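You operate a simulated robot arm through the tools that you are given. There is no shell and no other tool.

You run a simulated robot arm. Do the job below in one go: nothing can be reset, and whatever is moved stays where it is left.

TASK
With the beacon on, run the lift table up to the top band.
Fine: grey bar switch on for the run; then red lift button in and switch off; leave the chocks in. Where these are worked on the way, their far stop is far enough and under half their travel is too little: grey bar switch.
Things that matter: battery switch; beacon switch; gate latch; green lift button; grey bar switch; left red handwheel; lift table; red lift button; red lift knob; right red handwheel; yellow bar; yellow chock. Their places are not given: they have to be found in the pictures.

It is judged by the outcome, as a careful person would: the job done as asked, and still so three seconds after it is handed in. It fails if anything else is knocked over, pushed out of place, dropped, spilled or broken.

THE ROBOT
A 6-joint arm with a two-finger gripper, fixed in place. Base frame: the origin is on the floor under the middle of its stand, x ahead of it, y to its left, z up. Units: mm, degrees, N and s.
It reaches about 718 mm from its shoulder. Its first joint turns from -69.0 to 172.0 degrees. Payload 3 kg.
Tool frame: one jaw stands still; the origin (TCP) lies on its face and is the grasp point; the fingertips stand 30 mm ahead of it; z points along the fingers, y is the line along which they close. The gripper opens to 96 mm; its body begins 53 mm behind the TCP.
Orientation is that of the tool frame in the base frame, as a unit quaternion [w, x, y, z]. With the fingers straight down and closing along the base's y, the tool's x points along the base's -x, its y along +y and its z along -z.

THE INTERFACE
- The arm moves only by the tool servo_tool. Its argument "motion" is a list of rows, each a list of 7 numbers: the shift along the tool's x, y, z in mm, then the turn, a rotation vector about the tool's x, y, z in degrees, then the closure, from 0 (fully open) to 1 (shut). In form: [[dx, dy, dz, wx, wy, wz, grip], ...]. A call has 1 to 20 rows; each row shifts and turns the commanded pose from where the row before left it, along the tool's axes as they then stand. Each row takes 0.2 s and may step no farther than 50 mm and 8.6 degrees from the row before; otherwise, or with a gripper value out of range, the whole call is refused. A pose out of reach is approached as far as the arm can. The call stops where the force on the tool passes 70 N (or 10 N more than at its start, if that is more) or the arm is blocked; 0.2 s more then pass. The fingers move at their own pace (about 153 mm/s each) and stop on an object; they squeeze with about 25 N. The grip force told is the motor's: it shows also when the fingers shut on nothing. Time passes only in rows, and 0.2 s behind the last, so rows that do not move let the fingers close. The reply holds the time, the measured pose of the TCP, the force on the tool along the base axes, the opening and the grip force, in the units named above and with some noise, with the torque about the TCP (base axes, N m) and any sound that the robot's microphone picked up.
- Cameras (640 x 400 px; columns grow to the right, rows downward): "scene" is fixed at [49.8, -496.9, 1676.1]; the picture's right is [0.65, -0.76, 0.00], its down [-0.71, -0.60, -0.37] and it looks along [0.29, 0.24, -0.93] (base axes); focal length 237 px, centre (320, 200). "wrist" rides on the gripper at [73, 22, -83] in the tool frame; the picture's right is [-0.29, 0.96, 0.00], its down [-0.66, -0.20, -0.72] and it looks along [-0.69, -0.21, 0.69] (tool axes); focal length 247 px, centre (320, 200).
- snapshot(camera): a new picture of that camera. It takes no simulated time.
- lift_body(by): slides the trunk up (or, below 0, down) by that many mm; the arm rides with it, the base frame stays. It gives what a move gives, with no picture.
- probe_pixels(camera, pixels): for up to 12 pixels [column, row] of the newest picture of that camera ("zoom" is the newest enlarged one), the place [x, y, z] in the base frame of the surface seen there, good to about 2 mm. It takes no simulated time.
- zoom(camera, box): a new picture of the part [left, top, right, bottom] of that camera's present view, enlarged. It takes no simulated time.
- sign_off(): hands the job in; it is judged then, once.

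Leave the gripper open and the arm clear of the work at the hand-in unless told otherwise.

The tools are called after "Request:" as name(argument=value, ...) on one line, values as JSON. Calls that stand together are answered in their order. servo_tool: Moves the arm, as the interface text tells. Its arguments: {"type":"object","properties":{"motion":{"type":"array"}},"required":["motion"]} The other tools are called the same way: lift_body (by) moves the trunk up or down; snapshot (camera) takes a picture; probe_pixels (camera, pixels) gives the place of the surface under pixels of a picture; zoom (camera, box) takes an enlarged picture of a part of a camera's view; sign_off () hands the job in.

At the start:

```text
time_s: 0.0
tool_pos: [251.3, -350.8, 1378.4]
orientation: [0.0, 0.001, 1.0, 0.001]
contact_force: [0.0, 0.1, 0.1]
torque: [0.03, -0.02, 0.0]
width: 95.9
gripper_force: 0.0
trunk travel left (down, up): [-875.0, 65.0]
```

scene: 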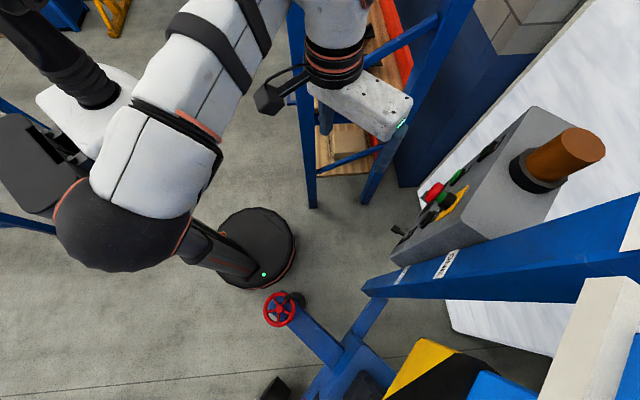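
wrist: 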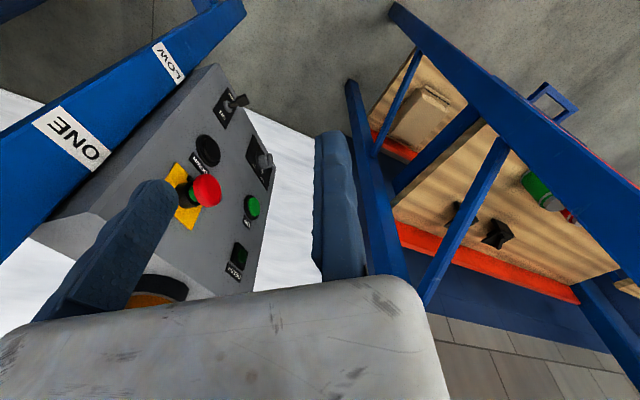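

I see a grey control box with a red mushroom button, a green button and switches, with a beacon on top. I'll zoom in on both cameras to look at the details first.

Request:
zoom(camera="wrist", box=[140, 70, 300, 290])

Request:
zoom(camera="scene", box=[380, 100, 620, 280])

Request:
zoom(camera="scene", box=[200, 250, 640, 400])

Request:
zoom(camera="wrist", box=[340, 0, 640, 330])

```text
1.82 times, centred on (220, 180) of wrist
```

zoom: 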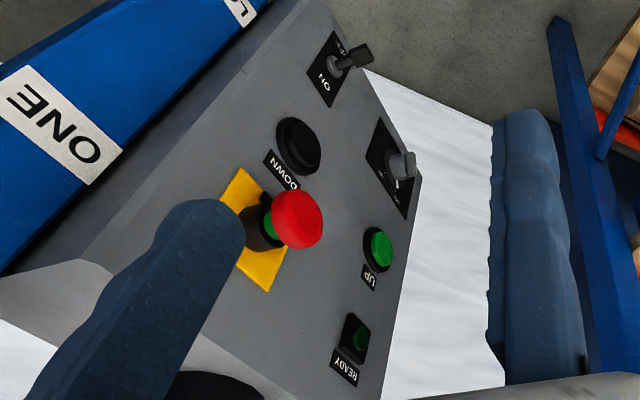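

```text
2.22 times, centred on (500, 190) of scene
```

zoom: 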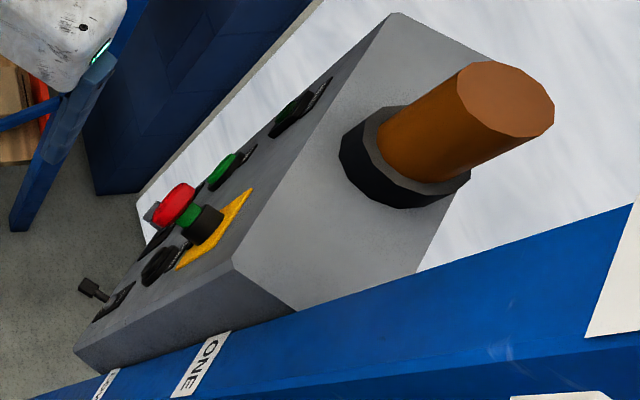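

```text
1.45 times, centred on (420, 325) of scene
```

zoom: 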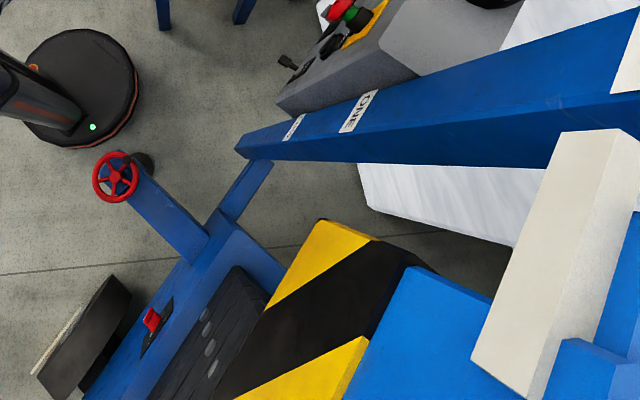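

```text
1.21 times, centred on (490, 165) of wrist
```

zoom: 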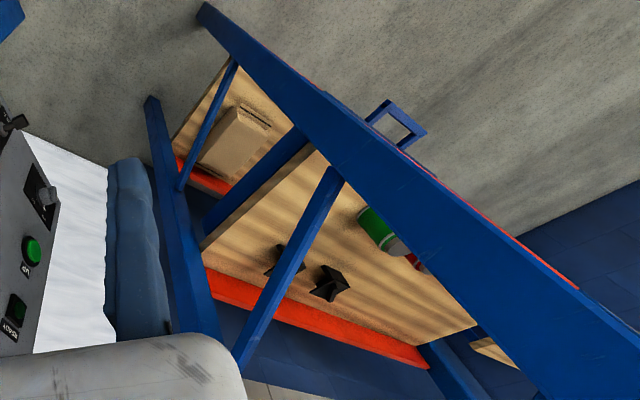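

Next I'll probe points on the panel in the wrist zoom and on the scene objects to locate them. First the scene view, then a fresh wrist view.

Request:
probe_pixels(camera="scene", pixels=[[280, 309], [300, 300], [365, 290], [400, 275], [447, 263], [630, 220], [420, 370], [400, 255], [430, 190], [445, 200], [570, 150], [275, 390]])

Request:
snapshot(camera="wrist")

Request:
probe_pixels(camera="wrist", pixels=[[208, 190], [190, 195], [252, 207], [206, 150], [220, 110], [240, 100], [258, 170], [266, 160], [238, 258], [170, 62], [75, 140], [250, 130]])

```text
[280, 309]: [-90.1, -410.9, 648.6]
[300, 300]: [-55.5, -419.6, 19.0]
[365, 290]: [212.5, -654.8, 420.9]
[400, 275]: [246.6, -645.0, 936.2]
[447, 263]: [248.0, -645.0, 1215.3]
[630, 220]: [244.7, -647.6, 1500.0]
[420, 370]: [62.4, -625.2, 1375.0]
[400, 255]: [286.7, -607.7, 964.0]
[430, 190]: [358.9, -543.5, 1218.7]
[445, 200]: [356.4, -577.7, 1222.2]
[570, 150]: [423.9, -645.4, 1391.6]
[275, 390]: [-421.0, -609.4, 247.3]
```

```text
taken
```

wrist: 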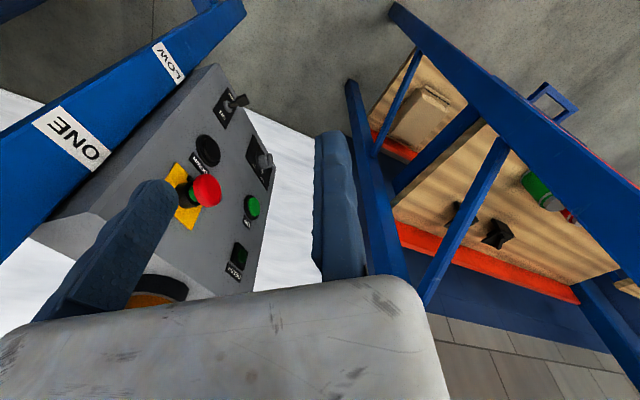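

```text
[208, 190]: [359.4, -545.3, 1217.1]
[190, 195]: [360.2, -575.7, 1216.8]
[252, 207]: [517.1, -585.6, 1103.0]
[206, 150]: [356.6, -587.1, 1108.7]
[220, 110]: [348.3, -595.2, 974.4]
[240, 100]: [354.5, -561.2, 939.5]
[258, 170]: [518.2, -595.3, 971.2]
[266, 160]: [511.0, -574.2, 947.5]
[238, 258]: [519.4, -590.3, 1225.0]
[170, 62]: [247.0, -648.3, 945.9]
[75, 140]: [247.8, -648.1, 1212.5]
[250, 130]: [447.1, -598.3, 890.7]
```

The panel faces +y at about y = -598. I'll enlarge the remaining scene regions (lower right table, red rocker, top-left) to identify items.

Request:
zoom(camera="scene", box=[250, 280, 410, 400])

Request:
zoom(camera="scene", box=[480, 180, 640, 400])

Request:
zoom(camera="scene", box=[280, 0, 440, 210])

Request:
zoom(camera="scene", box=[0, 0, 160, 240])

Request:
zoom(camera="wrist", box=[190, 75, 290, 190])

```text
3.33 times, centred on (330, 340) of scene
```

zoom: 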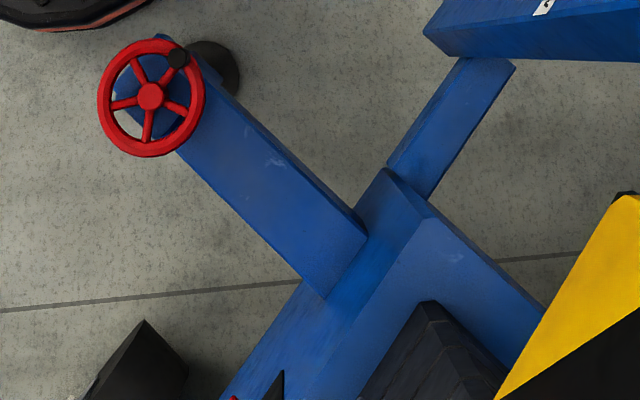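

```text
1.82 times, centred on (560, 290) of scene
```

zoom: 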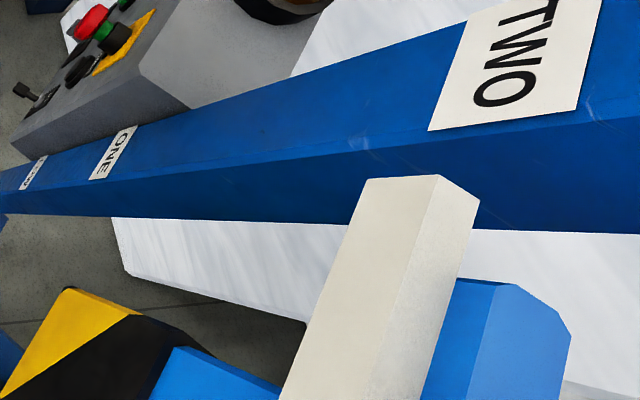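

```text
1.90 times, centred on (360, 105) of scene
```

zoom: 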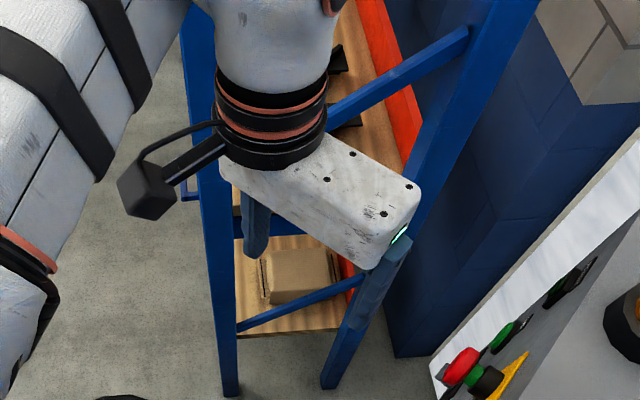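

```text
1.67 times, centred on (80, 120) of scene
```

zoom: 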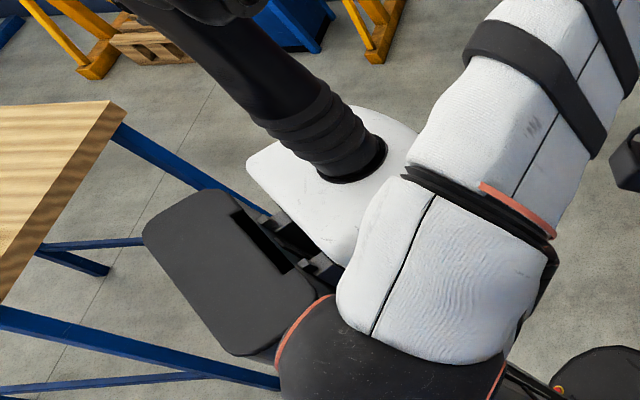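

```text
3.48 times, centred on (240, 132) of wrist
```

zoom: 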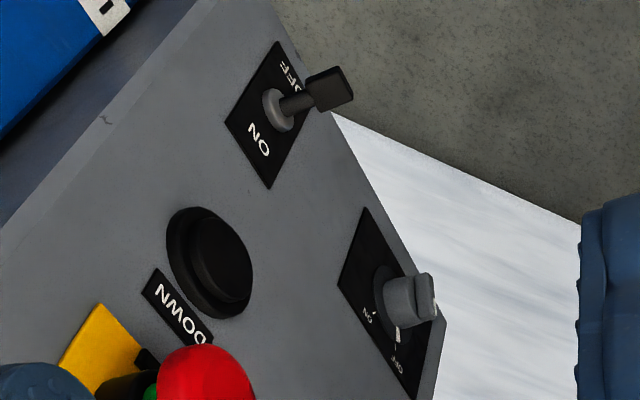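

The panel has a black toggle with OFF/ON (lower left, tip currently down), a grey bar rotary with ON/OFF (lower right), black DOWN, green UP, READY lamp and a red mushroom. Next I rotate the tool about its own z in place, so the wrist camera can see the lift table.

Request:
servo_tool(motion=[[0, 0, 0, 0, 0, 8, 0], [0, 0, 0, 0, 0, 8, 0], [0, 0, 0, 0, 0, 8, 0], [0, 0, 0, 0, 0, 8, 0], [0, 0, 0, 0, 0, 8, 0], [0, 0, 0, 0, 0, 8, 0]])

Request:
snapshot(camera="wrist")

Request:
snapshot(camera="scene")

```text
time_s: 1.4
tool_pos: [249.7, -350.3, 1377.9]
orientation: [0.0, 0.408, 0.913, 0.0]
contact_force: [0.1, -0.9, -0.7]
torque: [0.03, 0.01, 0.0]
width: 96.0
gripper_force: 0.1
trunk travel left (down, up): [-875.0, 65.0]
```

```text
taken
```

wrist: 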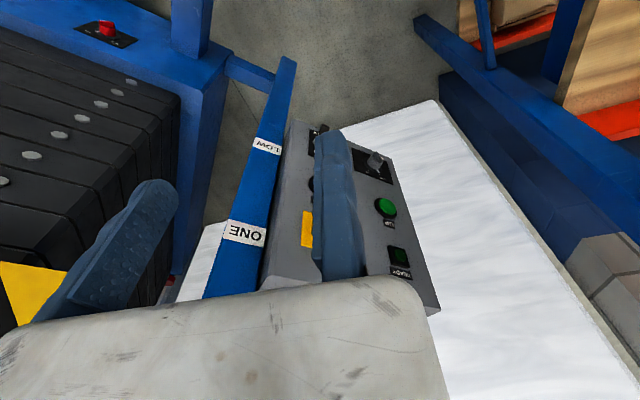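

```text
taken
```

scene: 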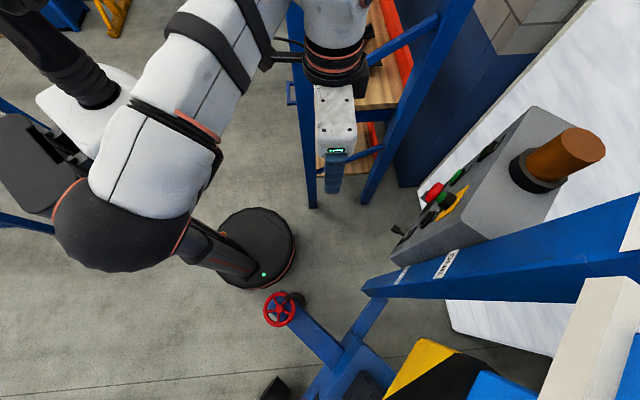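

The camera swung toward the lift. I keep rotating another ~45° to see the table itself.

Request:
servo_tool(motion=[[0, 0, 0, 0, 0, 8, 0], [0, 0, 0, 0, 0, 8, 0], [0, 0, 0, 0, 0, 8, 0], [0, 0, 0, 0, 0, 8, 0], [0, 0, 0, 0, 0, 8, 0], [0, 0, 0, 0, 0, 8, 0]])

Request:
snapshot(camera="wrist")

```text
time_s: 2.8
tool_pos: [250.1, -350.3, 1378.5]
orientation: [0.001, 0.743, 0.669, 0.0]
contact_force: [-0.7, 0.5, -0.3]
torque: [-0.02, 0.02, -0.01]
width: 95.6
gripper_force: 0.1
trunk travel left (down, up): [-875.0, 65.0]
```

```text
taken
```

wrist: 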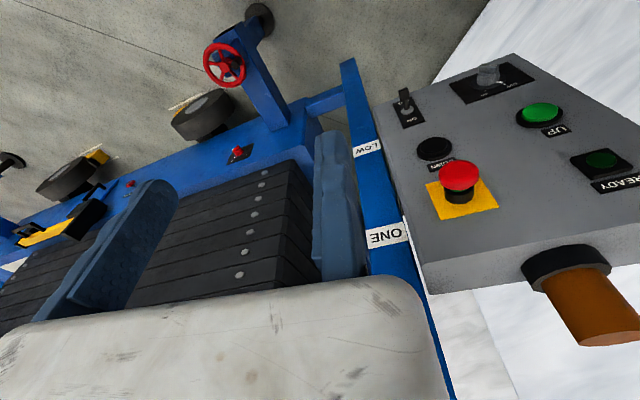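

Good view now. I'll zoom in on the panel and on the chassis and probe.

Request:
zoom(camera="wrist", box=[380, 40, 640, 240])

Request:
zoom(camera="wrist", box=[0, 60, 280, 290])

Request:
probe_pixels(camera="wrist", pixels=[[237, 153], [131, 184], [45, 233], [95, 155], [224, 65], [10, 160], [367, 148], [390, 236], [250, 230], [65, 180], [200, 115], [345, 62]])

```text
2.00 times, centred on (510, 140) of wrist
```

zoom: 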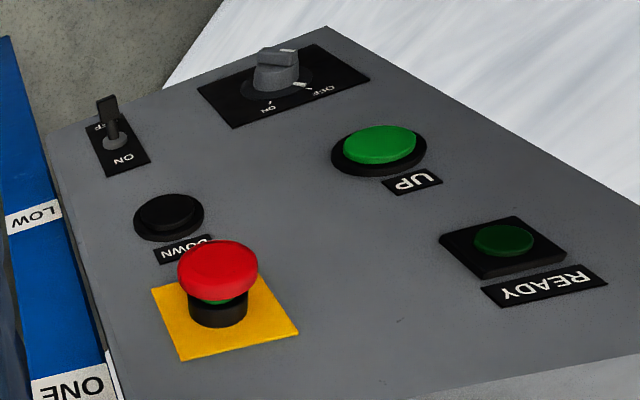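

```text
1.74 times, centred on (140, 175) of wrist
```

zoom: 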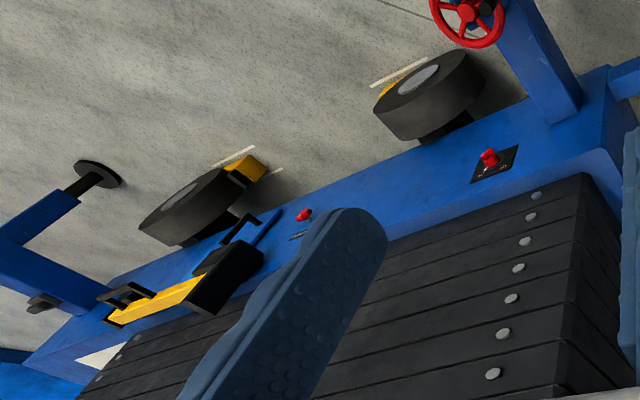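

```text
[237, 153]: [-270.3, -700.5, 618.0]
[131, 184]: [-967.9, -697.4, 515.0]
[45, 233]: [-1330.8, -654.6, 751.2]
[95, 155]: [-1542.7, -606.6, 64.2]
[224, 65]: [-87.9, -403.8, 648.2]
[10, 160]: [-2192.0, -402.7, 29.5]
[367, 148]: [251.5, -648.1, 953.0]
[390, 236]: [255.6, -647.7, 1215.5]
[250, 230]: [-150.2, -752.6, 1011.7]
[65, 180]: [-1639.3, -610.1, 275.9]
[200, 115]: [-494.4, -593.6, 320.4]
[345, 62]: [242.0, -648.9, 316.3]
```

The chassis knobs sit at (-270,-700,618) and (-968,-697,515), and the panel is the reachable part. I need to see the mast bands and pointer, so I probe the white block and striped edge in the scene picture, then tilt the tool to look horizontally at the mast.

Request:
probe_pixels(camera="scene", pixels=[[590, 290], [615, 285], [560, 390], [632, 380], [500, 395], [430, 345], [400, 395], [625, 300], [635, 250], [600, 280], [490, 380], [460, 350]])

Request:
servo_tool(motion=[[0, 0, 0, 0, -8, 0, 0], [0, 0, 0, 0, -8, 0, 0], [0, 0, 0, 0, -8, 0, 0], [0, 0, 0, 0, -8, 0, 0], [0, 0, 0, 0, -8, 0, 0]])

Request:
snapshot(camera="wrist")

```text
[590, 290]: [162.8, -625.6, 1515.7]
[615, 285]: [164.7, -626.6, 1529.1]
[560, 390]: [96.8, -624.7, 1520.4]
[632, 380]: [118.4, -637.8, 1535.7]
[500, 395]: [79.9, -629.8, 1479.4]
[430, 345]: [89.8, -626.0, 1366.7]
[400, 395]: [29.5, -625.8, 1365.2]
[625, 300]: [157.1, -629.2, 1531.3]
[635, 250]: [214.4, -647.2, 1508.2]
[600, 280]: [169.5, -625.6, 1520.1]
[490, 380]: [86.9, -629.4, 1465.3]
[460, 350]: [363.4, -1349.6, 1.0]
```

```text
time_s: 4.0
tool_pos: [242.6, -379.1, 1361.3]
orientation: [0.23, 0.698, 0.628, -0.255]
contact_force: [-0.4, -0.1, -0.3]
torque: [-0.02, 0.01, 0.0]
width: 96.0
gripper_force: 0.0
out of reach, approached as far as the arm can: row 2, 3, 4, 5
trunk travel left (down, up): [-875.0, 65.0]
```

```text
taken
```

wrist: 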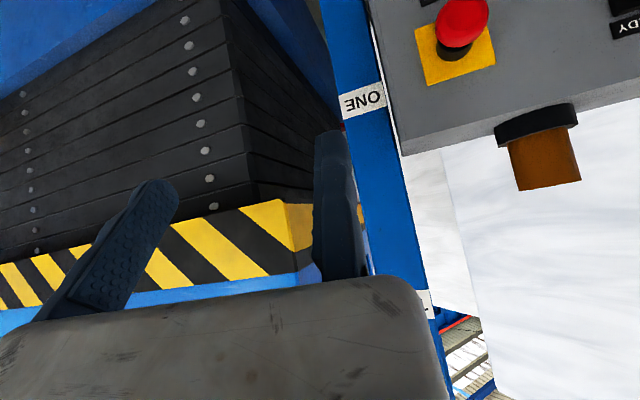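

The wrist picture is upside down (picture down = base up). The white pointer block is at z≈1520-1535 by the TWO label, so the top band is higher. I move toward the front of the panel at a clear height (about 350,-450,1400) and keep tilting the fingers toward -y, so the camera looks up at the mast.

Request:
servo_tool(motion=[[-17.6, 28.4, 2.1, 0, 0, 0, 0], [-17.6, 28.4, 2.1, 0, 0, 0, 0], [-17.6, 28.4, 2.1, 0, 0, 0, 0], [-17.6, 28.4, 2.1, 0, 0, 0, 0]])

Request:
snapshot(camera="scene")

```text
time_s: 5.0
tool_pos: [346.7, -459.4, 1395.4]
orientation: [0.229, 0.698, 0.629, -0.255]
contact_force: [0.3, -0.8, 0.0]
torque: [0.02, -0.01, -0.02]
width: 95.8
gripper_force: 0.0
out of reach, approached as far as the arm can: row 4
trunk travel left (down, up): [-875.0, 65.0]
```

```text
taken
```

scene: 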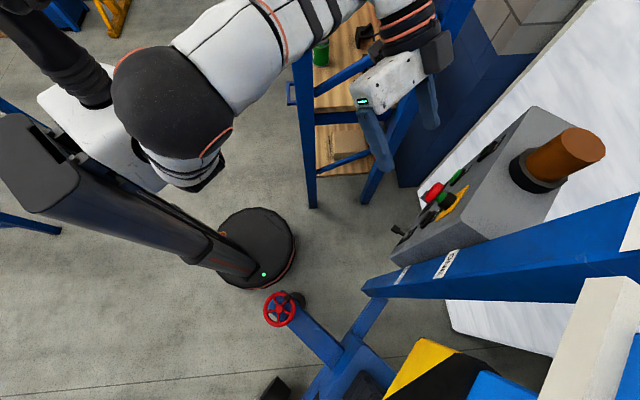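

The arm is near its reach limit but moved fine. I continue tilting the fingers to horizontal and take a wrist picture.

Request:
servo_tool(motion=[[0, 0, 0, 0, -8, 0, 0], [0, 0, 0, 0, -8, 0, 0], [0, 0, 0, 0, -8, 0, 0], [0, 0, 0, 0, -8, 0, 0], [0, 0, 0, 0, -8, 0, 0]])

Request:
snapshot(camera="wrist")

Request:
snapshot(camera="scene")

```text
time_s: 6.2
tool_pos: [342.7, -456.8, 1395.0]
orientation: [0.431, 0.569, 0.513, -0.478]
contact_force: [0.7, 0.8, 0.3]
torque: [0.01, 0.0, 0.0]
width: 96.1
gripper_force: 0.1
trunk travel left (down, up): [-875.0, 65.0]
```

```text
taken
```

wrist: 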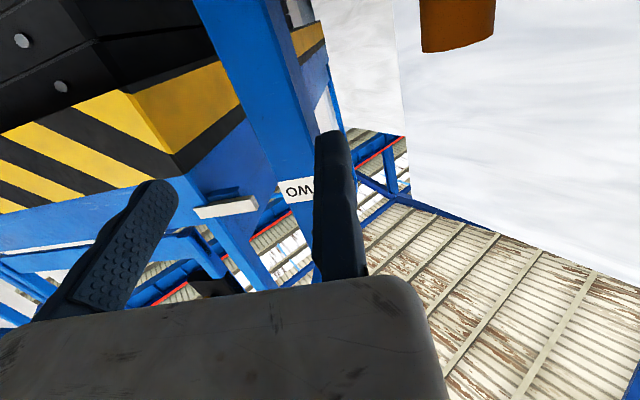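

```text
taken
```

scene: 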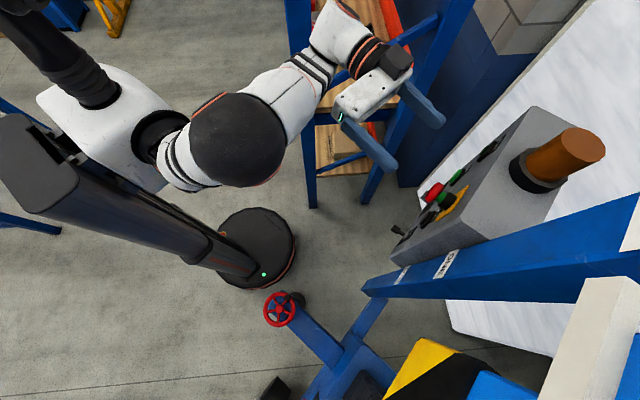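

I see the pointer block (225,207) beside the TWO label (298,190); the gripper hides the mast above. I yaw the tool ~24° so the upper mast appears to the right of the fingers.

Request:
servo_tool(motion=[[0, 0, 0, 8, 0, 0, 0], [0, 0, 0, 8, 0, 0, 0], [0, 0, 0, 8, 0, 0, 0], [0, 0, 0, 8, 0, 0, 0]])

Request:
snapshot(camera="wrist")

```text
time_s: 7.2
tool_pos: [362.3, -513.1, 1370.2]
orientation: [0.257, 0.665, 0.364, -0.6]
contact_force: [-0.2, -0.8, 0.0]
torque: [0.03, 0.0, -0.02]
width: 95.9
gripper_force: 0.1
out of reach, approached as far as the arm can: row 2, 3, 4
trunk travel left (down, up): [-875.0, 65.0]
```

```text
taken
```

wrist: 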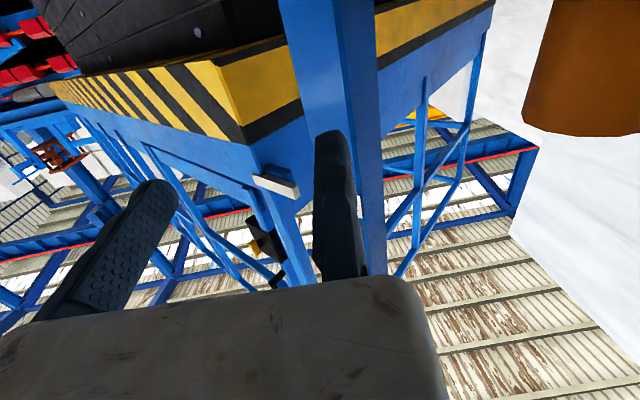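

The mast is hidden behind the fixed finger. I shift the tool sideways (tool -y, away from the beacon), so the mast shows to the right of the finger.

Request:
servo_tool(motion=[[-5, -43, -6.5, 0, 0, 0, 0], [-5, -43, -6.5, 0, 0, 0, 0], [-5, -40, -10, 0, 0, 0, 0]])

Request:
snapshot(camera="wrist")

```text
time_s: 8.0
tool_pos: [358.9, -510.5, 1368.5]
orientation: [0.258, 0.665, 0.361, -0.6]
contact_force: [0.0, 0.2, -0.2]
torque: [-0.01, -0.04, 0.01]
width: 96.3
gripper_force: 0.0
out of reach, approached as far as the arm can: row 1, 2, 3
trunk travel left (down, up): [-875.0, 65.0]
```

```text
taken
```

wrist: 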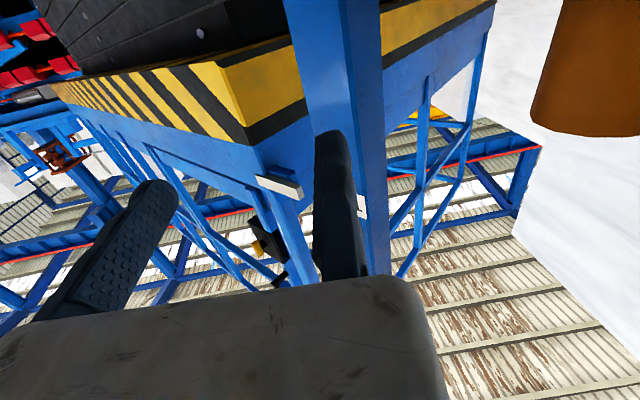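

That pose is at a reach limit. I probe the arm's own body in a fresh scene picture to understand the shoulder location.

Request:
snapshot(camera="scene")

Request:
probe_pixels(camera="scene", pixels=[[100, 100], [90, 130], [30, 150], [120, 150], [160, 150], [40, 190], [240, 140], [350, 40], [200, 250], [130, 220]])

```text
taken
```

scene: 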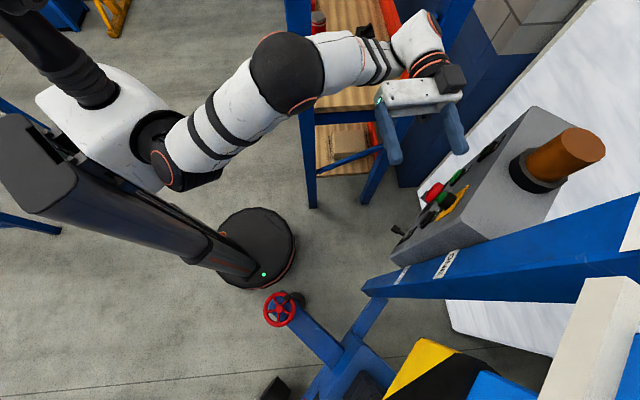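

```text
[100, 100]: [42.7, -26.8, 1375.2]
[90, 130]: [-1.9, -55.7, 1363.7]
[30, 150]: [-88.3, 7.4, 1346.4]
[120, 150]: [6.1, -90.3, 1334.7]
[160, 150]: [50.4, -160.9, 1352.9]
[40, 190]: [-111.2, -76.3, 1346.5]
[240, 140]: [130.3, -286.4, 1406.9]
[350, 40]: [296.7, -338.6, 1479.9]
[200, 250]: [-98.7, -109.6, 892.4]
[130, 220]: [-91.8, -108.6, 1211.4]
```

The shoulder appears to be near (20,-140,1340), so the panel should be worked with the trunk lowered. First I straighten the yaw back toward -y while backing away from the panel.

Request:
servo_tool(motion=[[0, 0, -30, -8, 0, 0, 0], [0, 0, -30, -8, 0, 0, 0], [0, 0, -30, -8, 0, 0, 0], [0, 0, -20, -8, 0, 0, 0], [0, 0, 0, -5, -4, 0, 0], [0, 0, 0, 0, -4, 0, 0]])

Request:
snapshot(camera="scene")

```text
time_s: 9.4
tool_pos: [375.7, -448.8, 1377.3]
orientation: [0.491, 0.516, 0.501, -0.492]
contact_force: [0.3, 0.7, -0.5]
torque: [-0.02, 0.01, -0.02]
width: 96.2
gripper_force: 0.1
out of reach, approached as far as the arm can: row 1, 2, 3
trunk travel left (down, up): [-875.0, 65.0]
```

```text
taken
```

scene: 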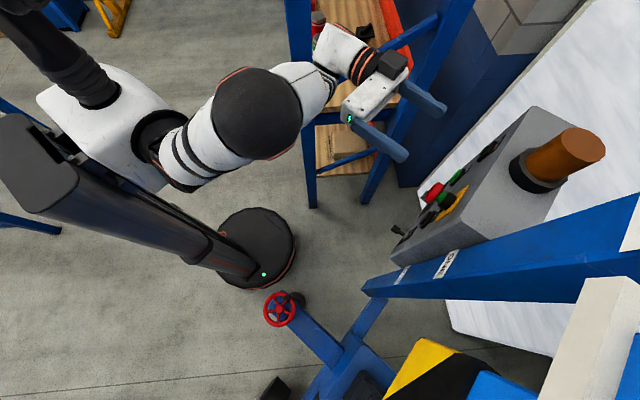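

The tool is now horizontal: tool z = -y, tool y = +x, tool x = down. I take a wrist picture from here.

Request:
snapshot(camera="wrist")

```text
taken
```

wrist: 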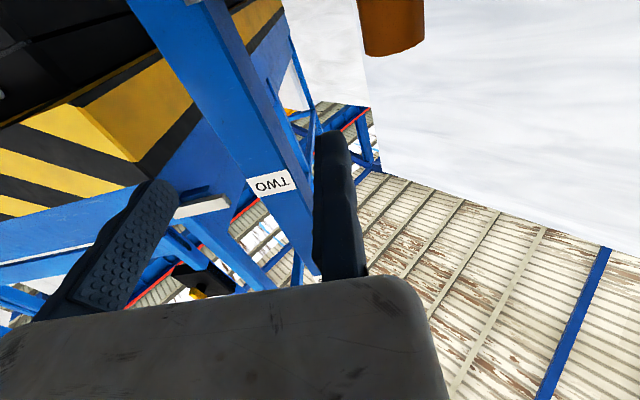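

I'll zoom in where the mast goes past the TWO label.

Request:
zoom(camera="wrist", box=[160, 120, 380, 290])

Request:
probe_pixels(camera="wrist", pixels=[[272, 184], [295, 225], [310, 262], [316, 271], [200, 207], [195, 285], [240, 160], [60, 180], [385, 20], [306, 195], [222, 203], [180, 214]])

```text
2.35 times, centred on (270, 205) of wrist
```

zoom: 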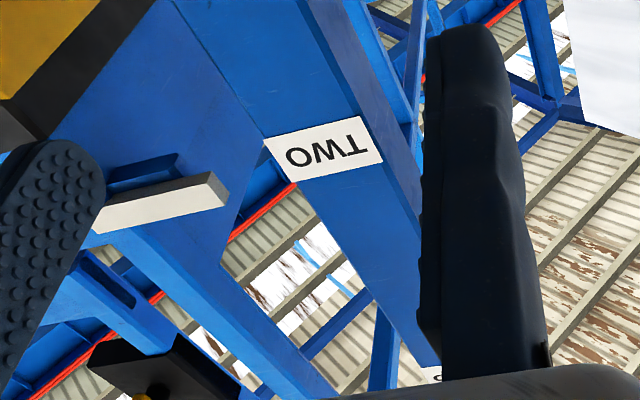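

```text
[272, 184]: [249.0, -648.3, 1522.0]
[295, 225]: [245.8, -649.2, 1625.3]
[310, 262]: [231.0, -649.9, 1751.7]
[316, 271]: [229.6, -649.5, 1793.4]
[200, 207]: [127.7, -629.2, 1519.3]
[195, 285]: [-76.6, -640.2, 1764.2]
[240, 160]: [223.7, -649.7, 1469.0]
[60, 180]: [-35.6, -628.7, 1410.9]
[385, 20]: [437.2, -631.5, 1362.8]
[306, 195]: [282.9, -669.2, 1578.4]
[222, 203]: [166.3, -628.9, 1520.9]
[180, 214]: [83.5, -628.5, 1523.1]
```

There is another white label above TWO, near z≈1800, mostly hidden by the finger. Before lowering the trunk I check where the blue rack near the gripper is, by probing the scene.

Request:
probe_pixels(camera="scene", pixels=[[297, 20], [305, 120], [313, 200], [465, 10], [440, 25], [395, 130], [370, 195], [350, 85], [335, 130], [420, 30], [345, 160], [405, 15]])

```text
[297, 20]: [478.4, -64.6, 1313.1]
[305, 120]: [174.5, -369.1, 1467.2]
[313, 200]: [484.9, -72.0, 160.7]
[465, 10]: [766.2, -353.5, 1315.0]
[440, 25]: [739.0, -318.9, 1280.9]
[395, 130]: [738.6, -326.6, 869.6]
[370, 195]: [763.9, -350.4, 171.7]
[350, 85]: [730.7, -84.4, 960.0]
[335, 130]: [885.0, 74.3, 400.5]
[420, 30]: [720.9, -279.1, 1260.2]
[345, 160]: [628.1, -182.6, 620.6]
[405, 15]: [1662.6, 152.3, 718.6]
```

The rack's front runs from (480,-70) to (765,-350), clear of the arm. I lower the trunk by 200 mm and check.

Request:
lift_body(by=-200)

Request:
snapshot(camera="wrist")

Request:
snapshot(camera="scene")

```text
time_s: 11.6
tool_pos: [376.2, -447.0, 1178.0]
orientation: [0.49, 0.516, 0.501, -0.493]
contact_force: [0.7, -0.3, 0.7]
torque: [-0.01, -0.01, -0.01]
width: 95.7
gripper_force: 0.1
trunk travel left (down, up): [-675.0, 265.0]
```

```text
taken
```

wrist: 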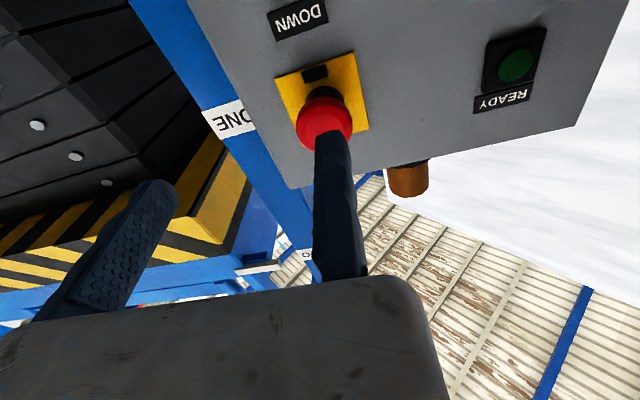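

```text
taken
```

scene: 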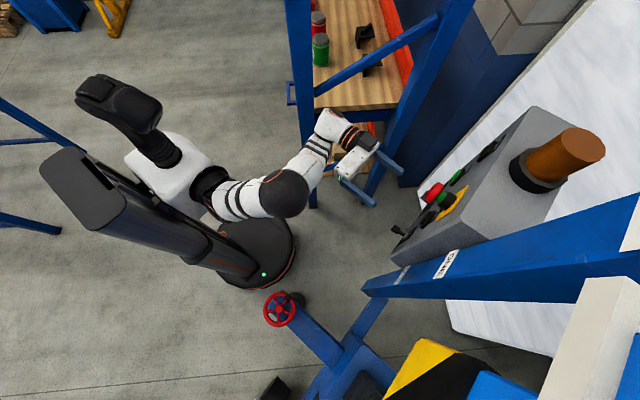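

Clear so far. I lower another 280 mm to look at the two switches from slightly below.

Request:
lift_body(by=-280)

Request:
snapshot(camera="wrist")

Request:
zoom(camera="wrist", box=[200, 0, 600, 250])

```text
time_s: 14.4
tool_pos: [376.9, -447.2, 896.7]
orientation: [0.491, 0.515, 0.502, -0.492]
contact_force: [0.4, -0.1, 0.8]
torque: [0.02, 0.02, 0.0]
width: 96.2
gripper_force: 0.1
trunk travel left (down, up): [-395.0, 545.0]
```

```text
taken
```

wrist: 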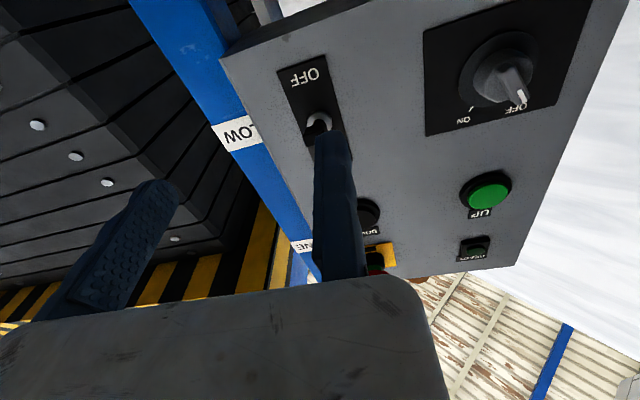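

```text
1.60 times, centred on (400, 125) of wrist
```

zoom: 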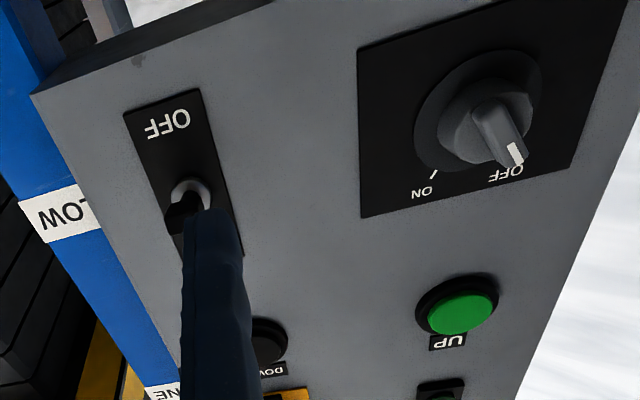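

I now clearly see the toggle (318,120) with OFF below / ON above (picture is upside down), and the grey bar knob (497,75) with its white tip at OFF; ON lies at (465,115). I probe exact places.

Request:
probe_pixels(camera="wrist", pixels=[[518, 96], [505, 80], [480, 65], [497, 45], [470, 108], [463, 119], [518, 107], [440, 60], [575, 60], [318, 122], [312, 128], [486, 193]])

Request:
zoom(camera="wrist", box=[420, 10, 580, 130])

Request:
zoom(camera="wrist", box=[260, 50, 380, 160])

```text
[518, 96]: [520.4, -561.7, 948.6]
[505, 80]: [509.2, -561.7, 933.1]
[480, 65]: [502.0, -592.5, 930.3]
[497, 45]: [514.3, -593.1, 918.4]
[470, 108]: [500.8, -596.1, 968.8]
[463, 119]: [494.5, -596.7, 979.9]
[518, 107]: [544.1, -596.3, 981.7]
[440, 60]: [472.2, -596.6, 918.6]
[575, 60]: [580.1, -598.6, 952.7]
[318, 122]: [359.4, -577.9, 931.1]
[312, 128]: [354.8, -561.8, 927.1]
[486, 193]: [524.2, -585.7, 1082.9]
```

```text
3.33 times, centred on (500, 70) of wrist
```

zoom: 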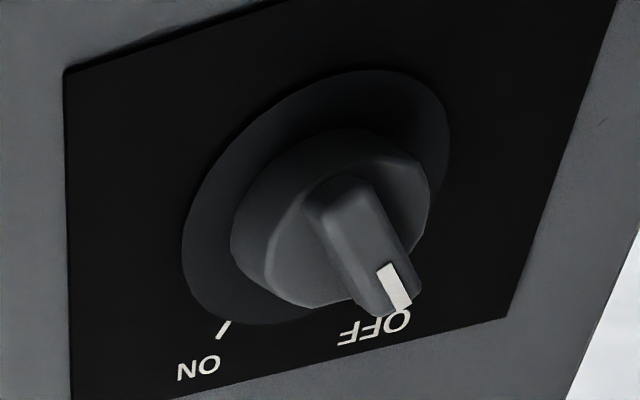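

```text
3.64 times, centred on (320, 105) of wrist
```

zoom: 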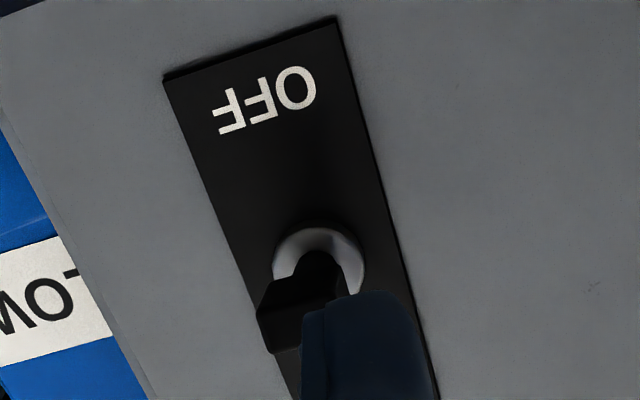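

I probe the knob bar in an enlarged picture for exact geometry.

Request:
zoom(camera="wrist", box=[420, 10, 580, 130])

Request:
probe_pixels(camera="zoom", pixels=[[395, 285], [407, 300], [380, 270], [340, 190], [355, 185], [320, 200], [360, 240], [385, 312], [240, 250], [430, 180], [340, 135], [300, 290]])

Request:
probe_pixels(camera="zoom", pixels=[[222, 328], [200, 200], [440, 110], [320, 75], [185, 260], [370, 210], [345, 250], [405, 250], [330, 220], [350, 290], [400, 315]])

```text
3.33 times, centred on (500, 70) of wrist
```

zoom: 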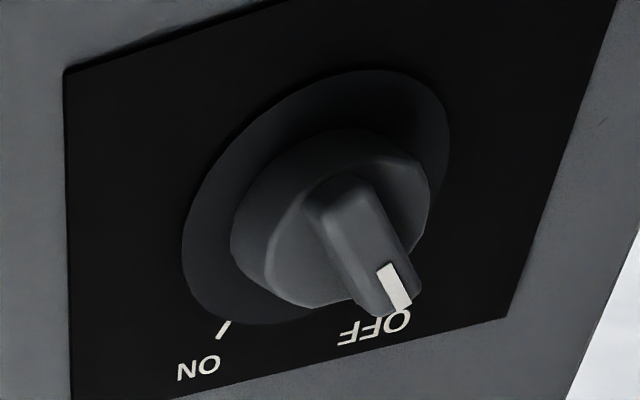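

```text
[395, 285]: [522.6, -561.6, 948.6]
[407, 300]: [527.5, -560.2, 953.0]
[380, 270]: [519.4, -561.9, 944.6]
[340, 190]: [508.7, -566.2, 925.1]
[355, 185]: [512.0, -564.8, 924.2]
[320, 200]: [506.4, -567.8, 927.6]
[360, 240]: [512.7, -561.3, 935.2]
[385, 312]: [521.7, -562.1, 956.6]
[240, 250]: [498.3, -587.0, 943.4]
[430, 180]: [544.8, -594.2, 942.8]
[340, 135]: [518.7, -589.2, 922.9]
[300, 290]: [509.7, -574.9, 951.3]
```

```text
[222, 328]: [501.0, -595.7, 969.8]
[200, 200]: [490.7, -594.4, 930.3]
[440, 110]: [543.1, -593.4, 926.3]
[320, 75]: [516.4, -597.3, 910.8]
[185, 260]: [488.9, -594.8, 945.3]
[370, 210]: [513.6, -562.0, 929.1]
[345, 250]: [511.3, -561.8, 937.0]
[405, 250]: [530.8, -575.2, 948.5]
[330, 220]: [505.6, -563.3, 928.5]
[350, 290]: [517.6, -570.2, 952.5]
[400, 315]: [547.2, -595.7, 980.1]
```

Knob: bar centre ≈ (516.5, -562, 940), tilted 28° toward +x at OFF; ON tick at (501,970). Toggle: pivot ≈ (352,-595,968), tip ≈ (354.5,-560,933) down = OFF. 

First the beacon toggle: close the fingers and move to just in front of and below the lever tip (x≈353, tip y≈-535, z≈893).

Request:
servo_tool(motion=[[1, -12, 10, 0, 0, 0, 1], [1, -12, 16, 0, 0, 0, 1], [2, 0, 16, 0, 0, 0, 1], [0, 0, 10, 0, 0, 0, 1]])

Request:
snapshot(camera="wrist")

Request:
snapshot(camera="scene")

```text
time_s: 15.4
tool_pos: [370.6, -496.0, 896.0]
orientation: [0.49, 0.516, 0.502, -0.492]
contact_force: [0.5, -0.5, -0.4]
torque: [-0.01, 0.02, 0.01]
width: 0.0
gripper_force: 24.8
out of reach, approached as far as the arm can: row 1, 2
trunk travel left (down, up): [-395.0, 545.0]
```

```text
taken
```

wrist: 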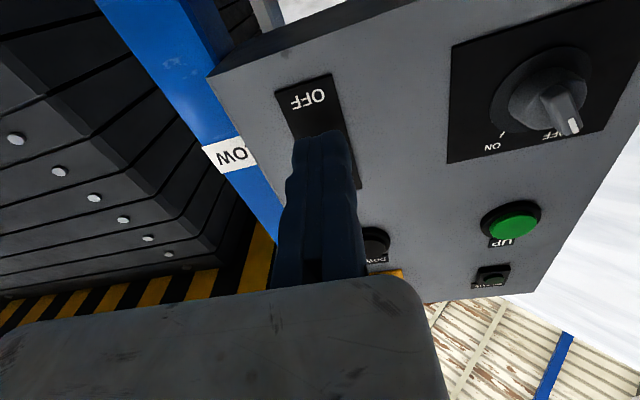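

```text
taken
```

scene: 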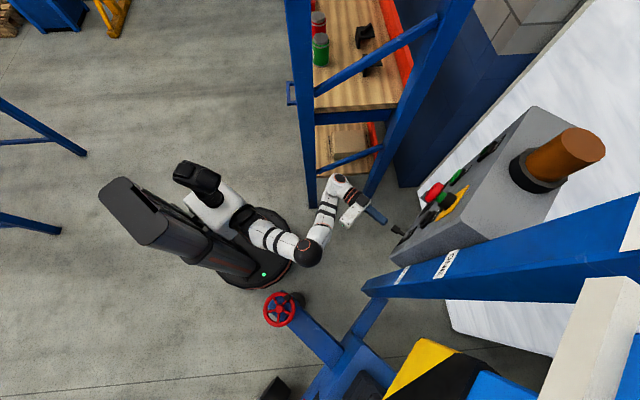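

The arm can't quite get to x=353 with fingers exactly along -y. I yaw the tool 16° toward -x so that the wrist stays farther out, and shift toward the lever's line.

Request:
servo_tool(motion=[[0, 0, 0, 8, 0, 0, 1], [0, 0, 0, 8, 0, 0, 1], [1.5, -5, 4, 0, 0, 0, 1], [1.5, -5, 4, 0, 0, 0, 1]])

Request:
snapshot(camera="wrist")

```text
time_s: 16.4
tool_pos: [365.8, -498.9, 895.0]
orientation: [0.413, 0.579, 0.427, -0.558]
contact_force: [-0.2, 0.3, -0.7]
torque: [0.02, 0.02, 0.01]
width: 0.1
gripper_force: 25.2
out of reach, approached as far as the arm can: row 4
trunk travel left (down, up): [-395.0, 545.0]
```

```text
taken
```

wrist: 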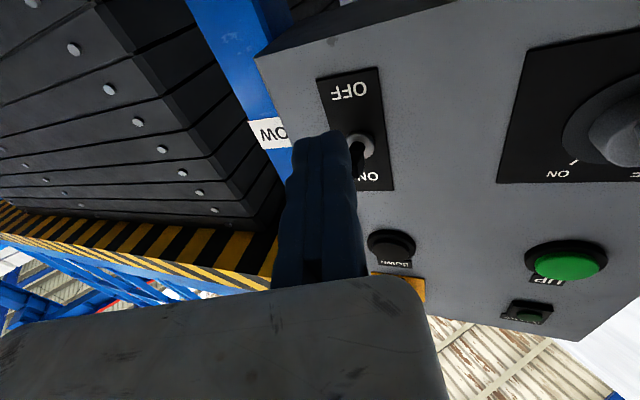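

The closed fingertips are at ≈(357,-527,894), lever tip at (354.5,-561,928). I advance under the lever (tip to y≈-570, z≈886).

Request:
servo_tool(motion=[[3, 3.4, 14.4, 0, 0, 0, 1], [3, 3.4, 14.4, 0, 0, 0, 1], [2, 3.4, 13, 0, 0, 0, 1]])

Request:
snapshot(camera="wrist")

Request:
zoom(camera="wrist", box=[240, 60, 440, 220])

```text
time_s: 17.2
tool_pos: [363.5, -541.9, 887.1]
orientation: [0.414, 0.579, 0.428, -0.557]
contact_force: [-1.0, -0.1, 0.5]
torque: [-0.01, -0.01, 0.03]
width: 0.0
gripper_force: 24.7
trunk travel left (down, up): [-395.0, 545.0]
```

```text
taken
```

wrist: 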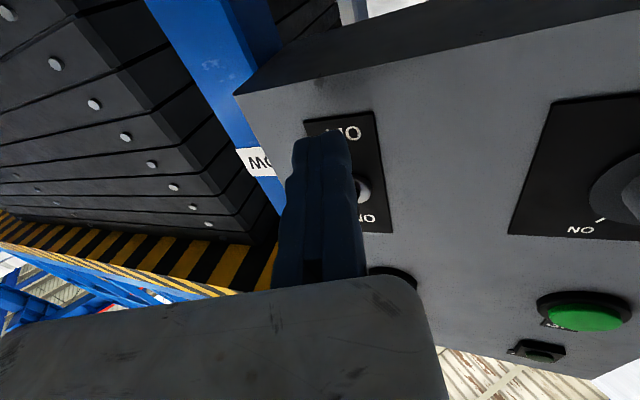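

```text
2.50 times, centred on (340, 140) of wrist
```

zoom: 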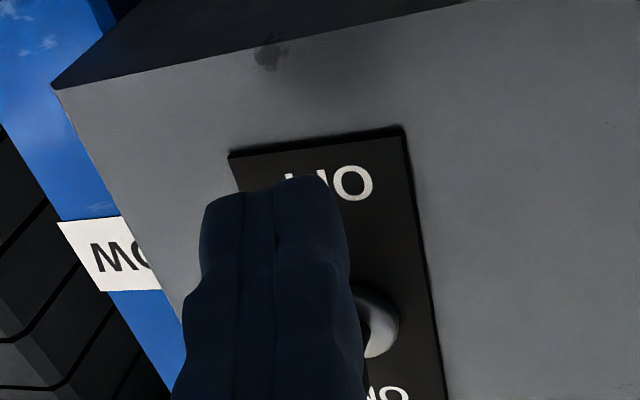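

Fingertips are under the lever (354.7,-570,886). I now lift straight up in 10 mm rows and watch the force.

Request:
servo_tool(motion=[[-10, 0, 0, 0, 0, 0, 1], [-10, 0, 0, 0, 0, 0, 1], [-10, 0, 0, 0, 0, 0, 1], [-10, 0, 0, 0, 0, 0, 1], [-10, 0, 0, 0, 0, 0, 1]])

Request:
snapshot(camera="wrist")

Request:
snapshot(camera="scene")

```text
time_s: 18.4
tool_pos: [363.9, -544.1, 929.1]
orientation: [0.407, 0.58, 0.433, -0.557]
contact_force: [-10.9, 22.4, -40.5]
torque: [1.03, -0.41, -0.53]
width: 6.1
gripper_force: 32.6
trunk travel left (down, up): [-395.0, 545.0]
heard: click
```

```text
taken
```

wrist: 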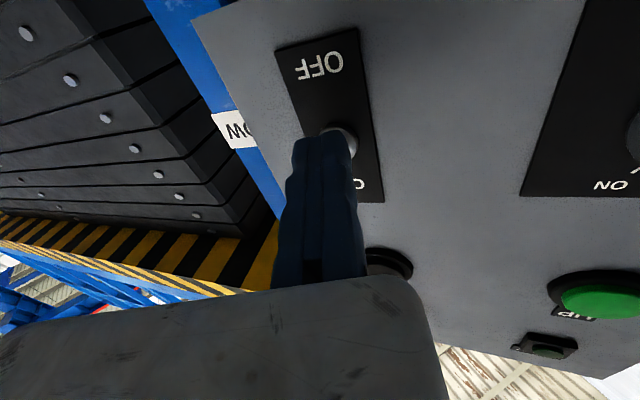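

```text
taken
```

scene: 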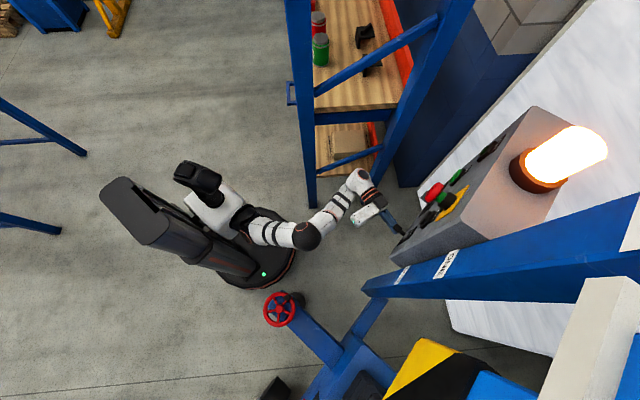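

A click was heard and the beacon is lit. But the thin lever stem has wedged between the fingers (opening 6 mm, 40 N down). I open the fingers a little to free it before doing anything else, and look.

Request:
servo_tool(motion=[[3, 0, 0, 0, 0, 0, 0.8], [0, 0, 0, 0, 0, 0, 0.8]])

Request:
snapshot(camera="wrist")

Request:
zoom(camera="wrist", box=[240, 60, 440, 220])

Request:
zoom(camera="scene", box=[340, 150, 520, 280])

```text
time_s: 19.0
tool_pos: [365.9, -544.8, 929.1]
orientation: [0.41, 0.58, 0.431, -0.557]
contact_force: [-2.1, 15.9, -34.4]
torque: [0.87, -0.37, 0.07]
width: 19.1
gripper_force: 0.0
trunk travel left (down, up): [-395.0, 545.0]
```

```text
taken
```

wrist: 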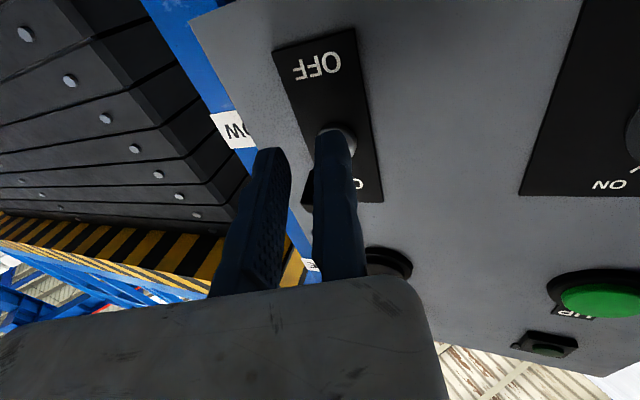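

```text
2.50 times, centred on (340, 140) of wrist
```

zoom: 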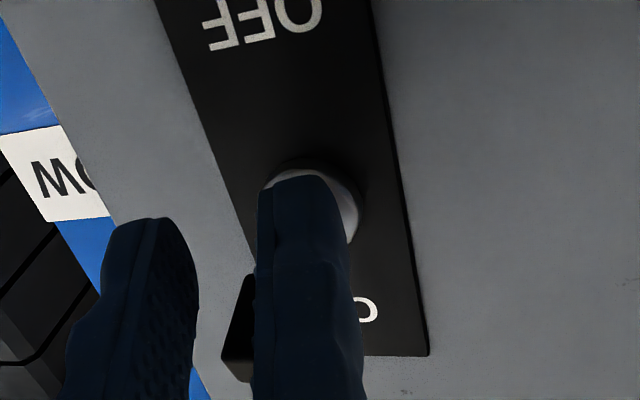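

```text
3.08 times, centred on (430, 215) of scene
```

zoom: 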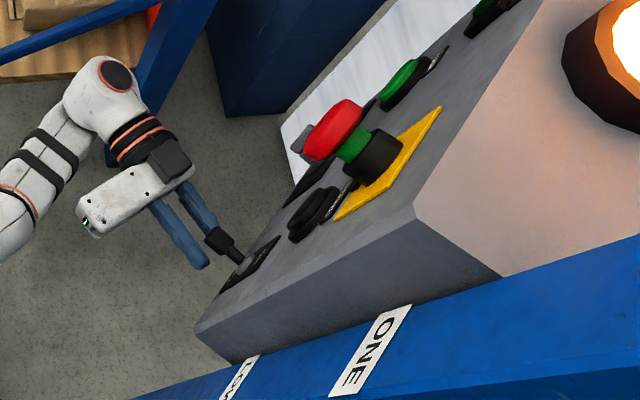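

The lever is now on the ON side and the beacon is lit. I lower a few mm to relieve the contact, then back away from the panel.

Request:
servo_tool(motion=[[8, 0, 0, 0, 0, 0, 0.8], [6, 0, 0, 0, 0, 0, 0.8], [0, 0, -15, 0, 0, 0, 0.8], [0, 0, -25, 0, 0, 0, 0.8], [0, 0, -25, 0, 0, 0, 0.8]])

Request:
snapshot(camera="wrist")

Request:
zoom(camera="wrist", box=[260, 20, 460, 220])

Request:
snapshot(camera="scene")

```text
time_s: 20.2
tool_pos: [381.9, -481.4, 923.2]
orientation: [0.414, 0.579, 0.427, -0.558]
contact_force: [0.7, 0.6, 0.3]
torque: [0.0, -0.02, -0.02]
width: 19.0
gripper_force: 0.0
trunk travel left (down, up): [-395.0, 545.0]
```

```text
taken
```

wrist: 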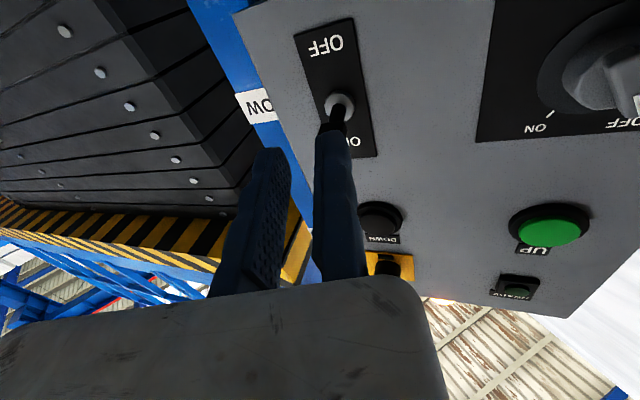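

```text
2.00 times, centred on (360, 120) of wrist
```

zoom: 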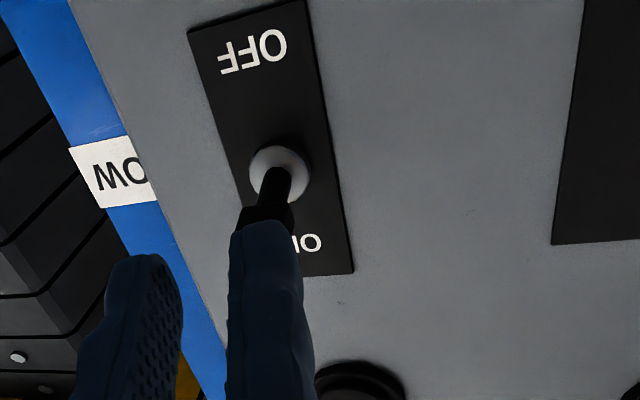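

```text
taken
```

scene: 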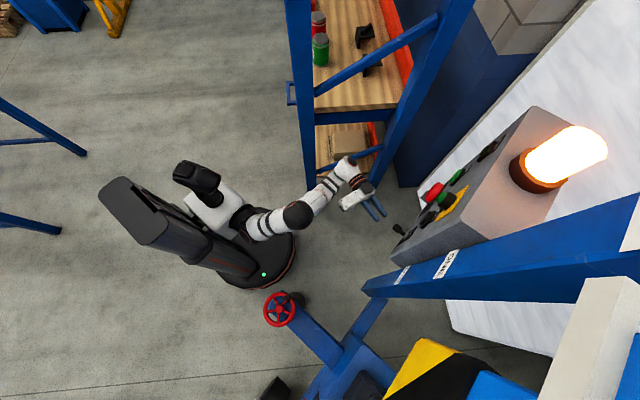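

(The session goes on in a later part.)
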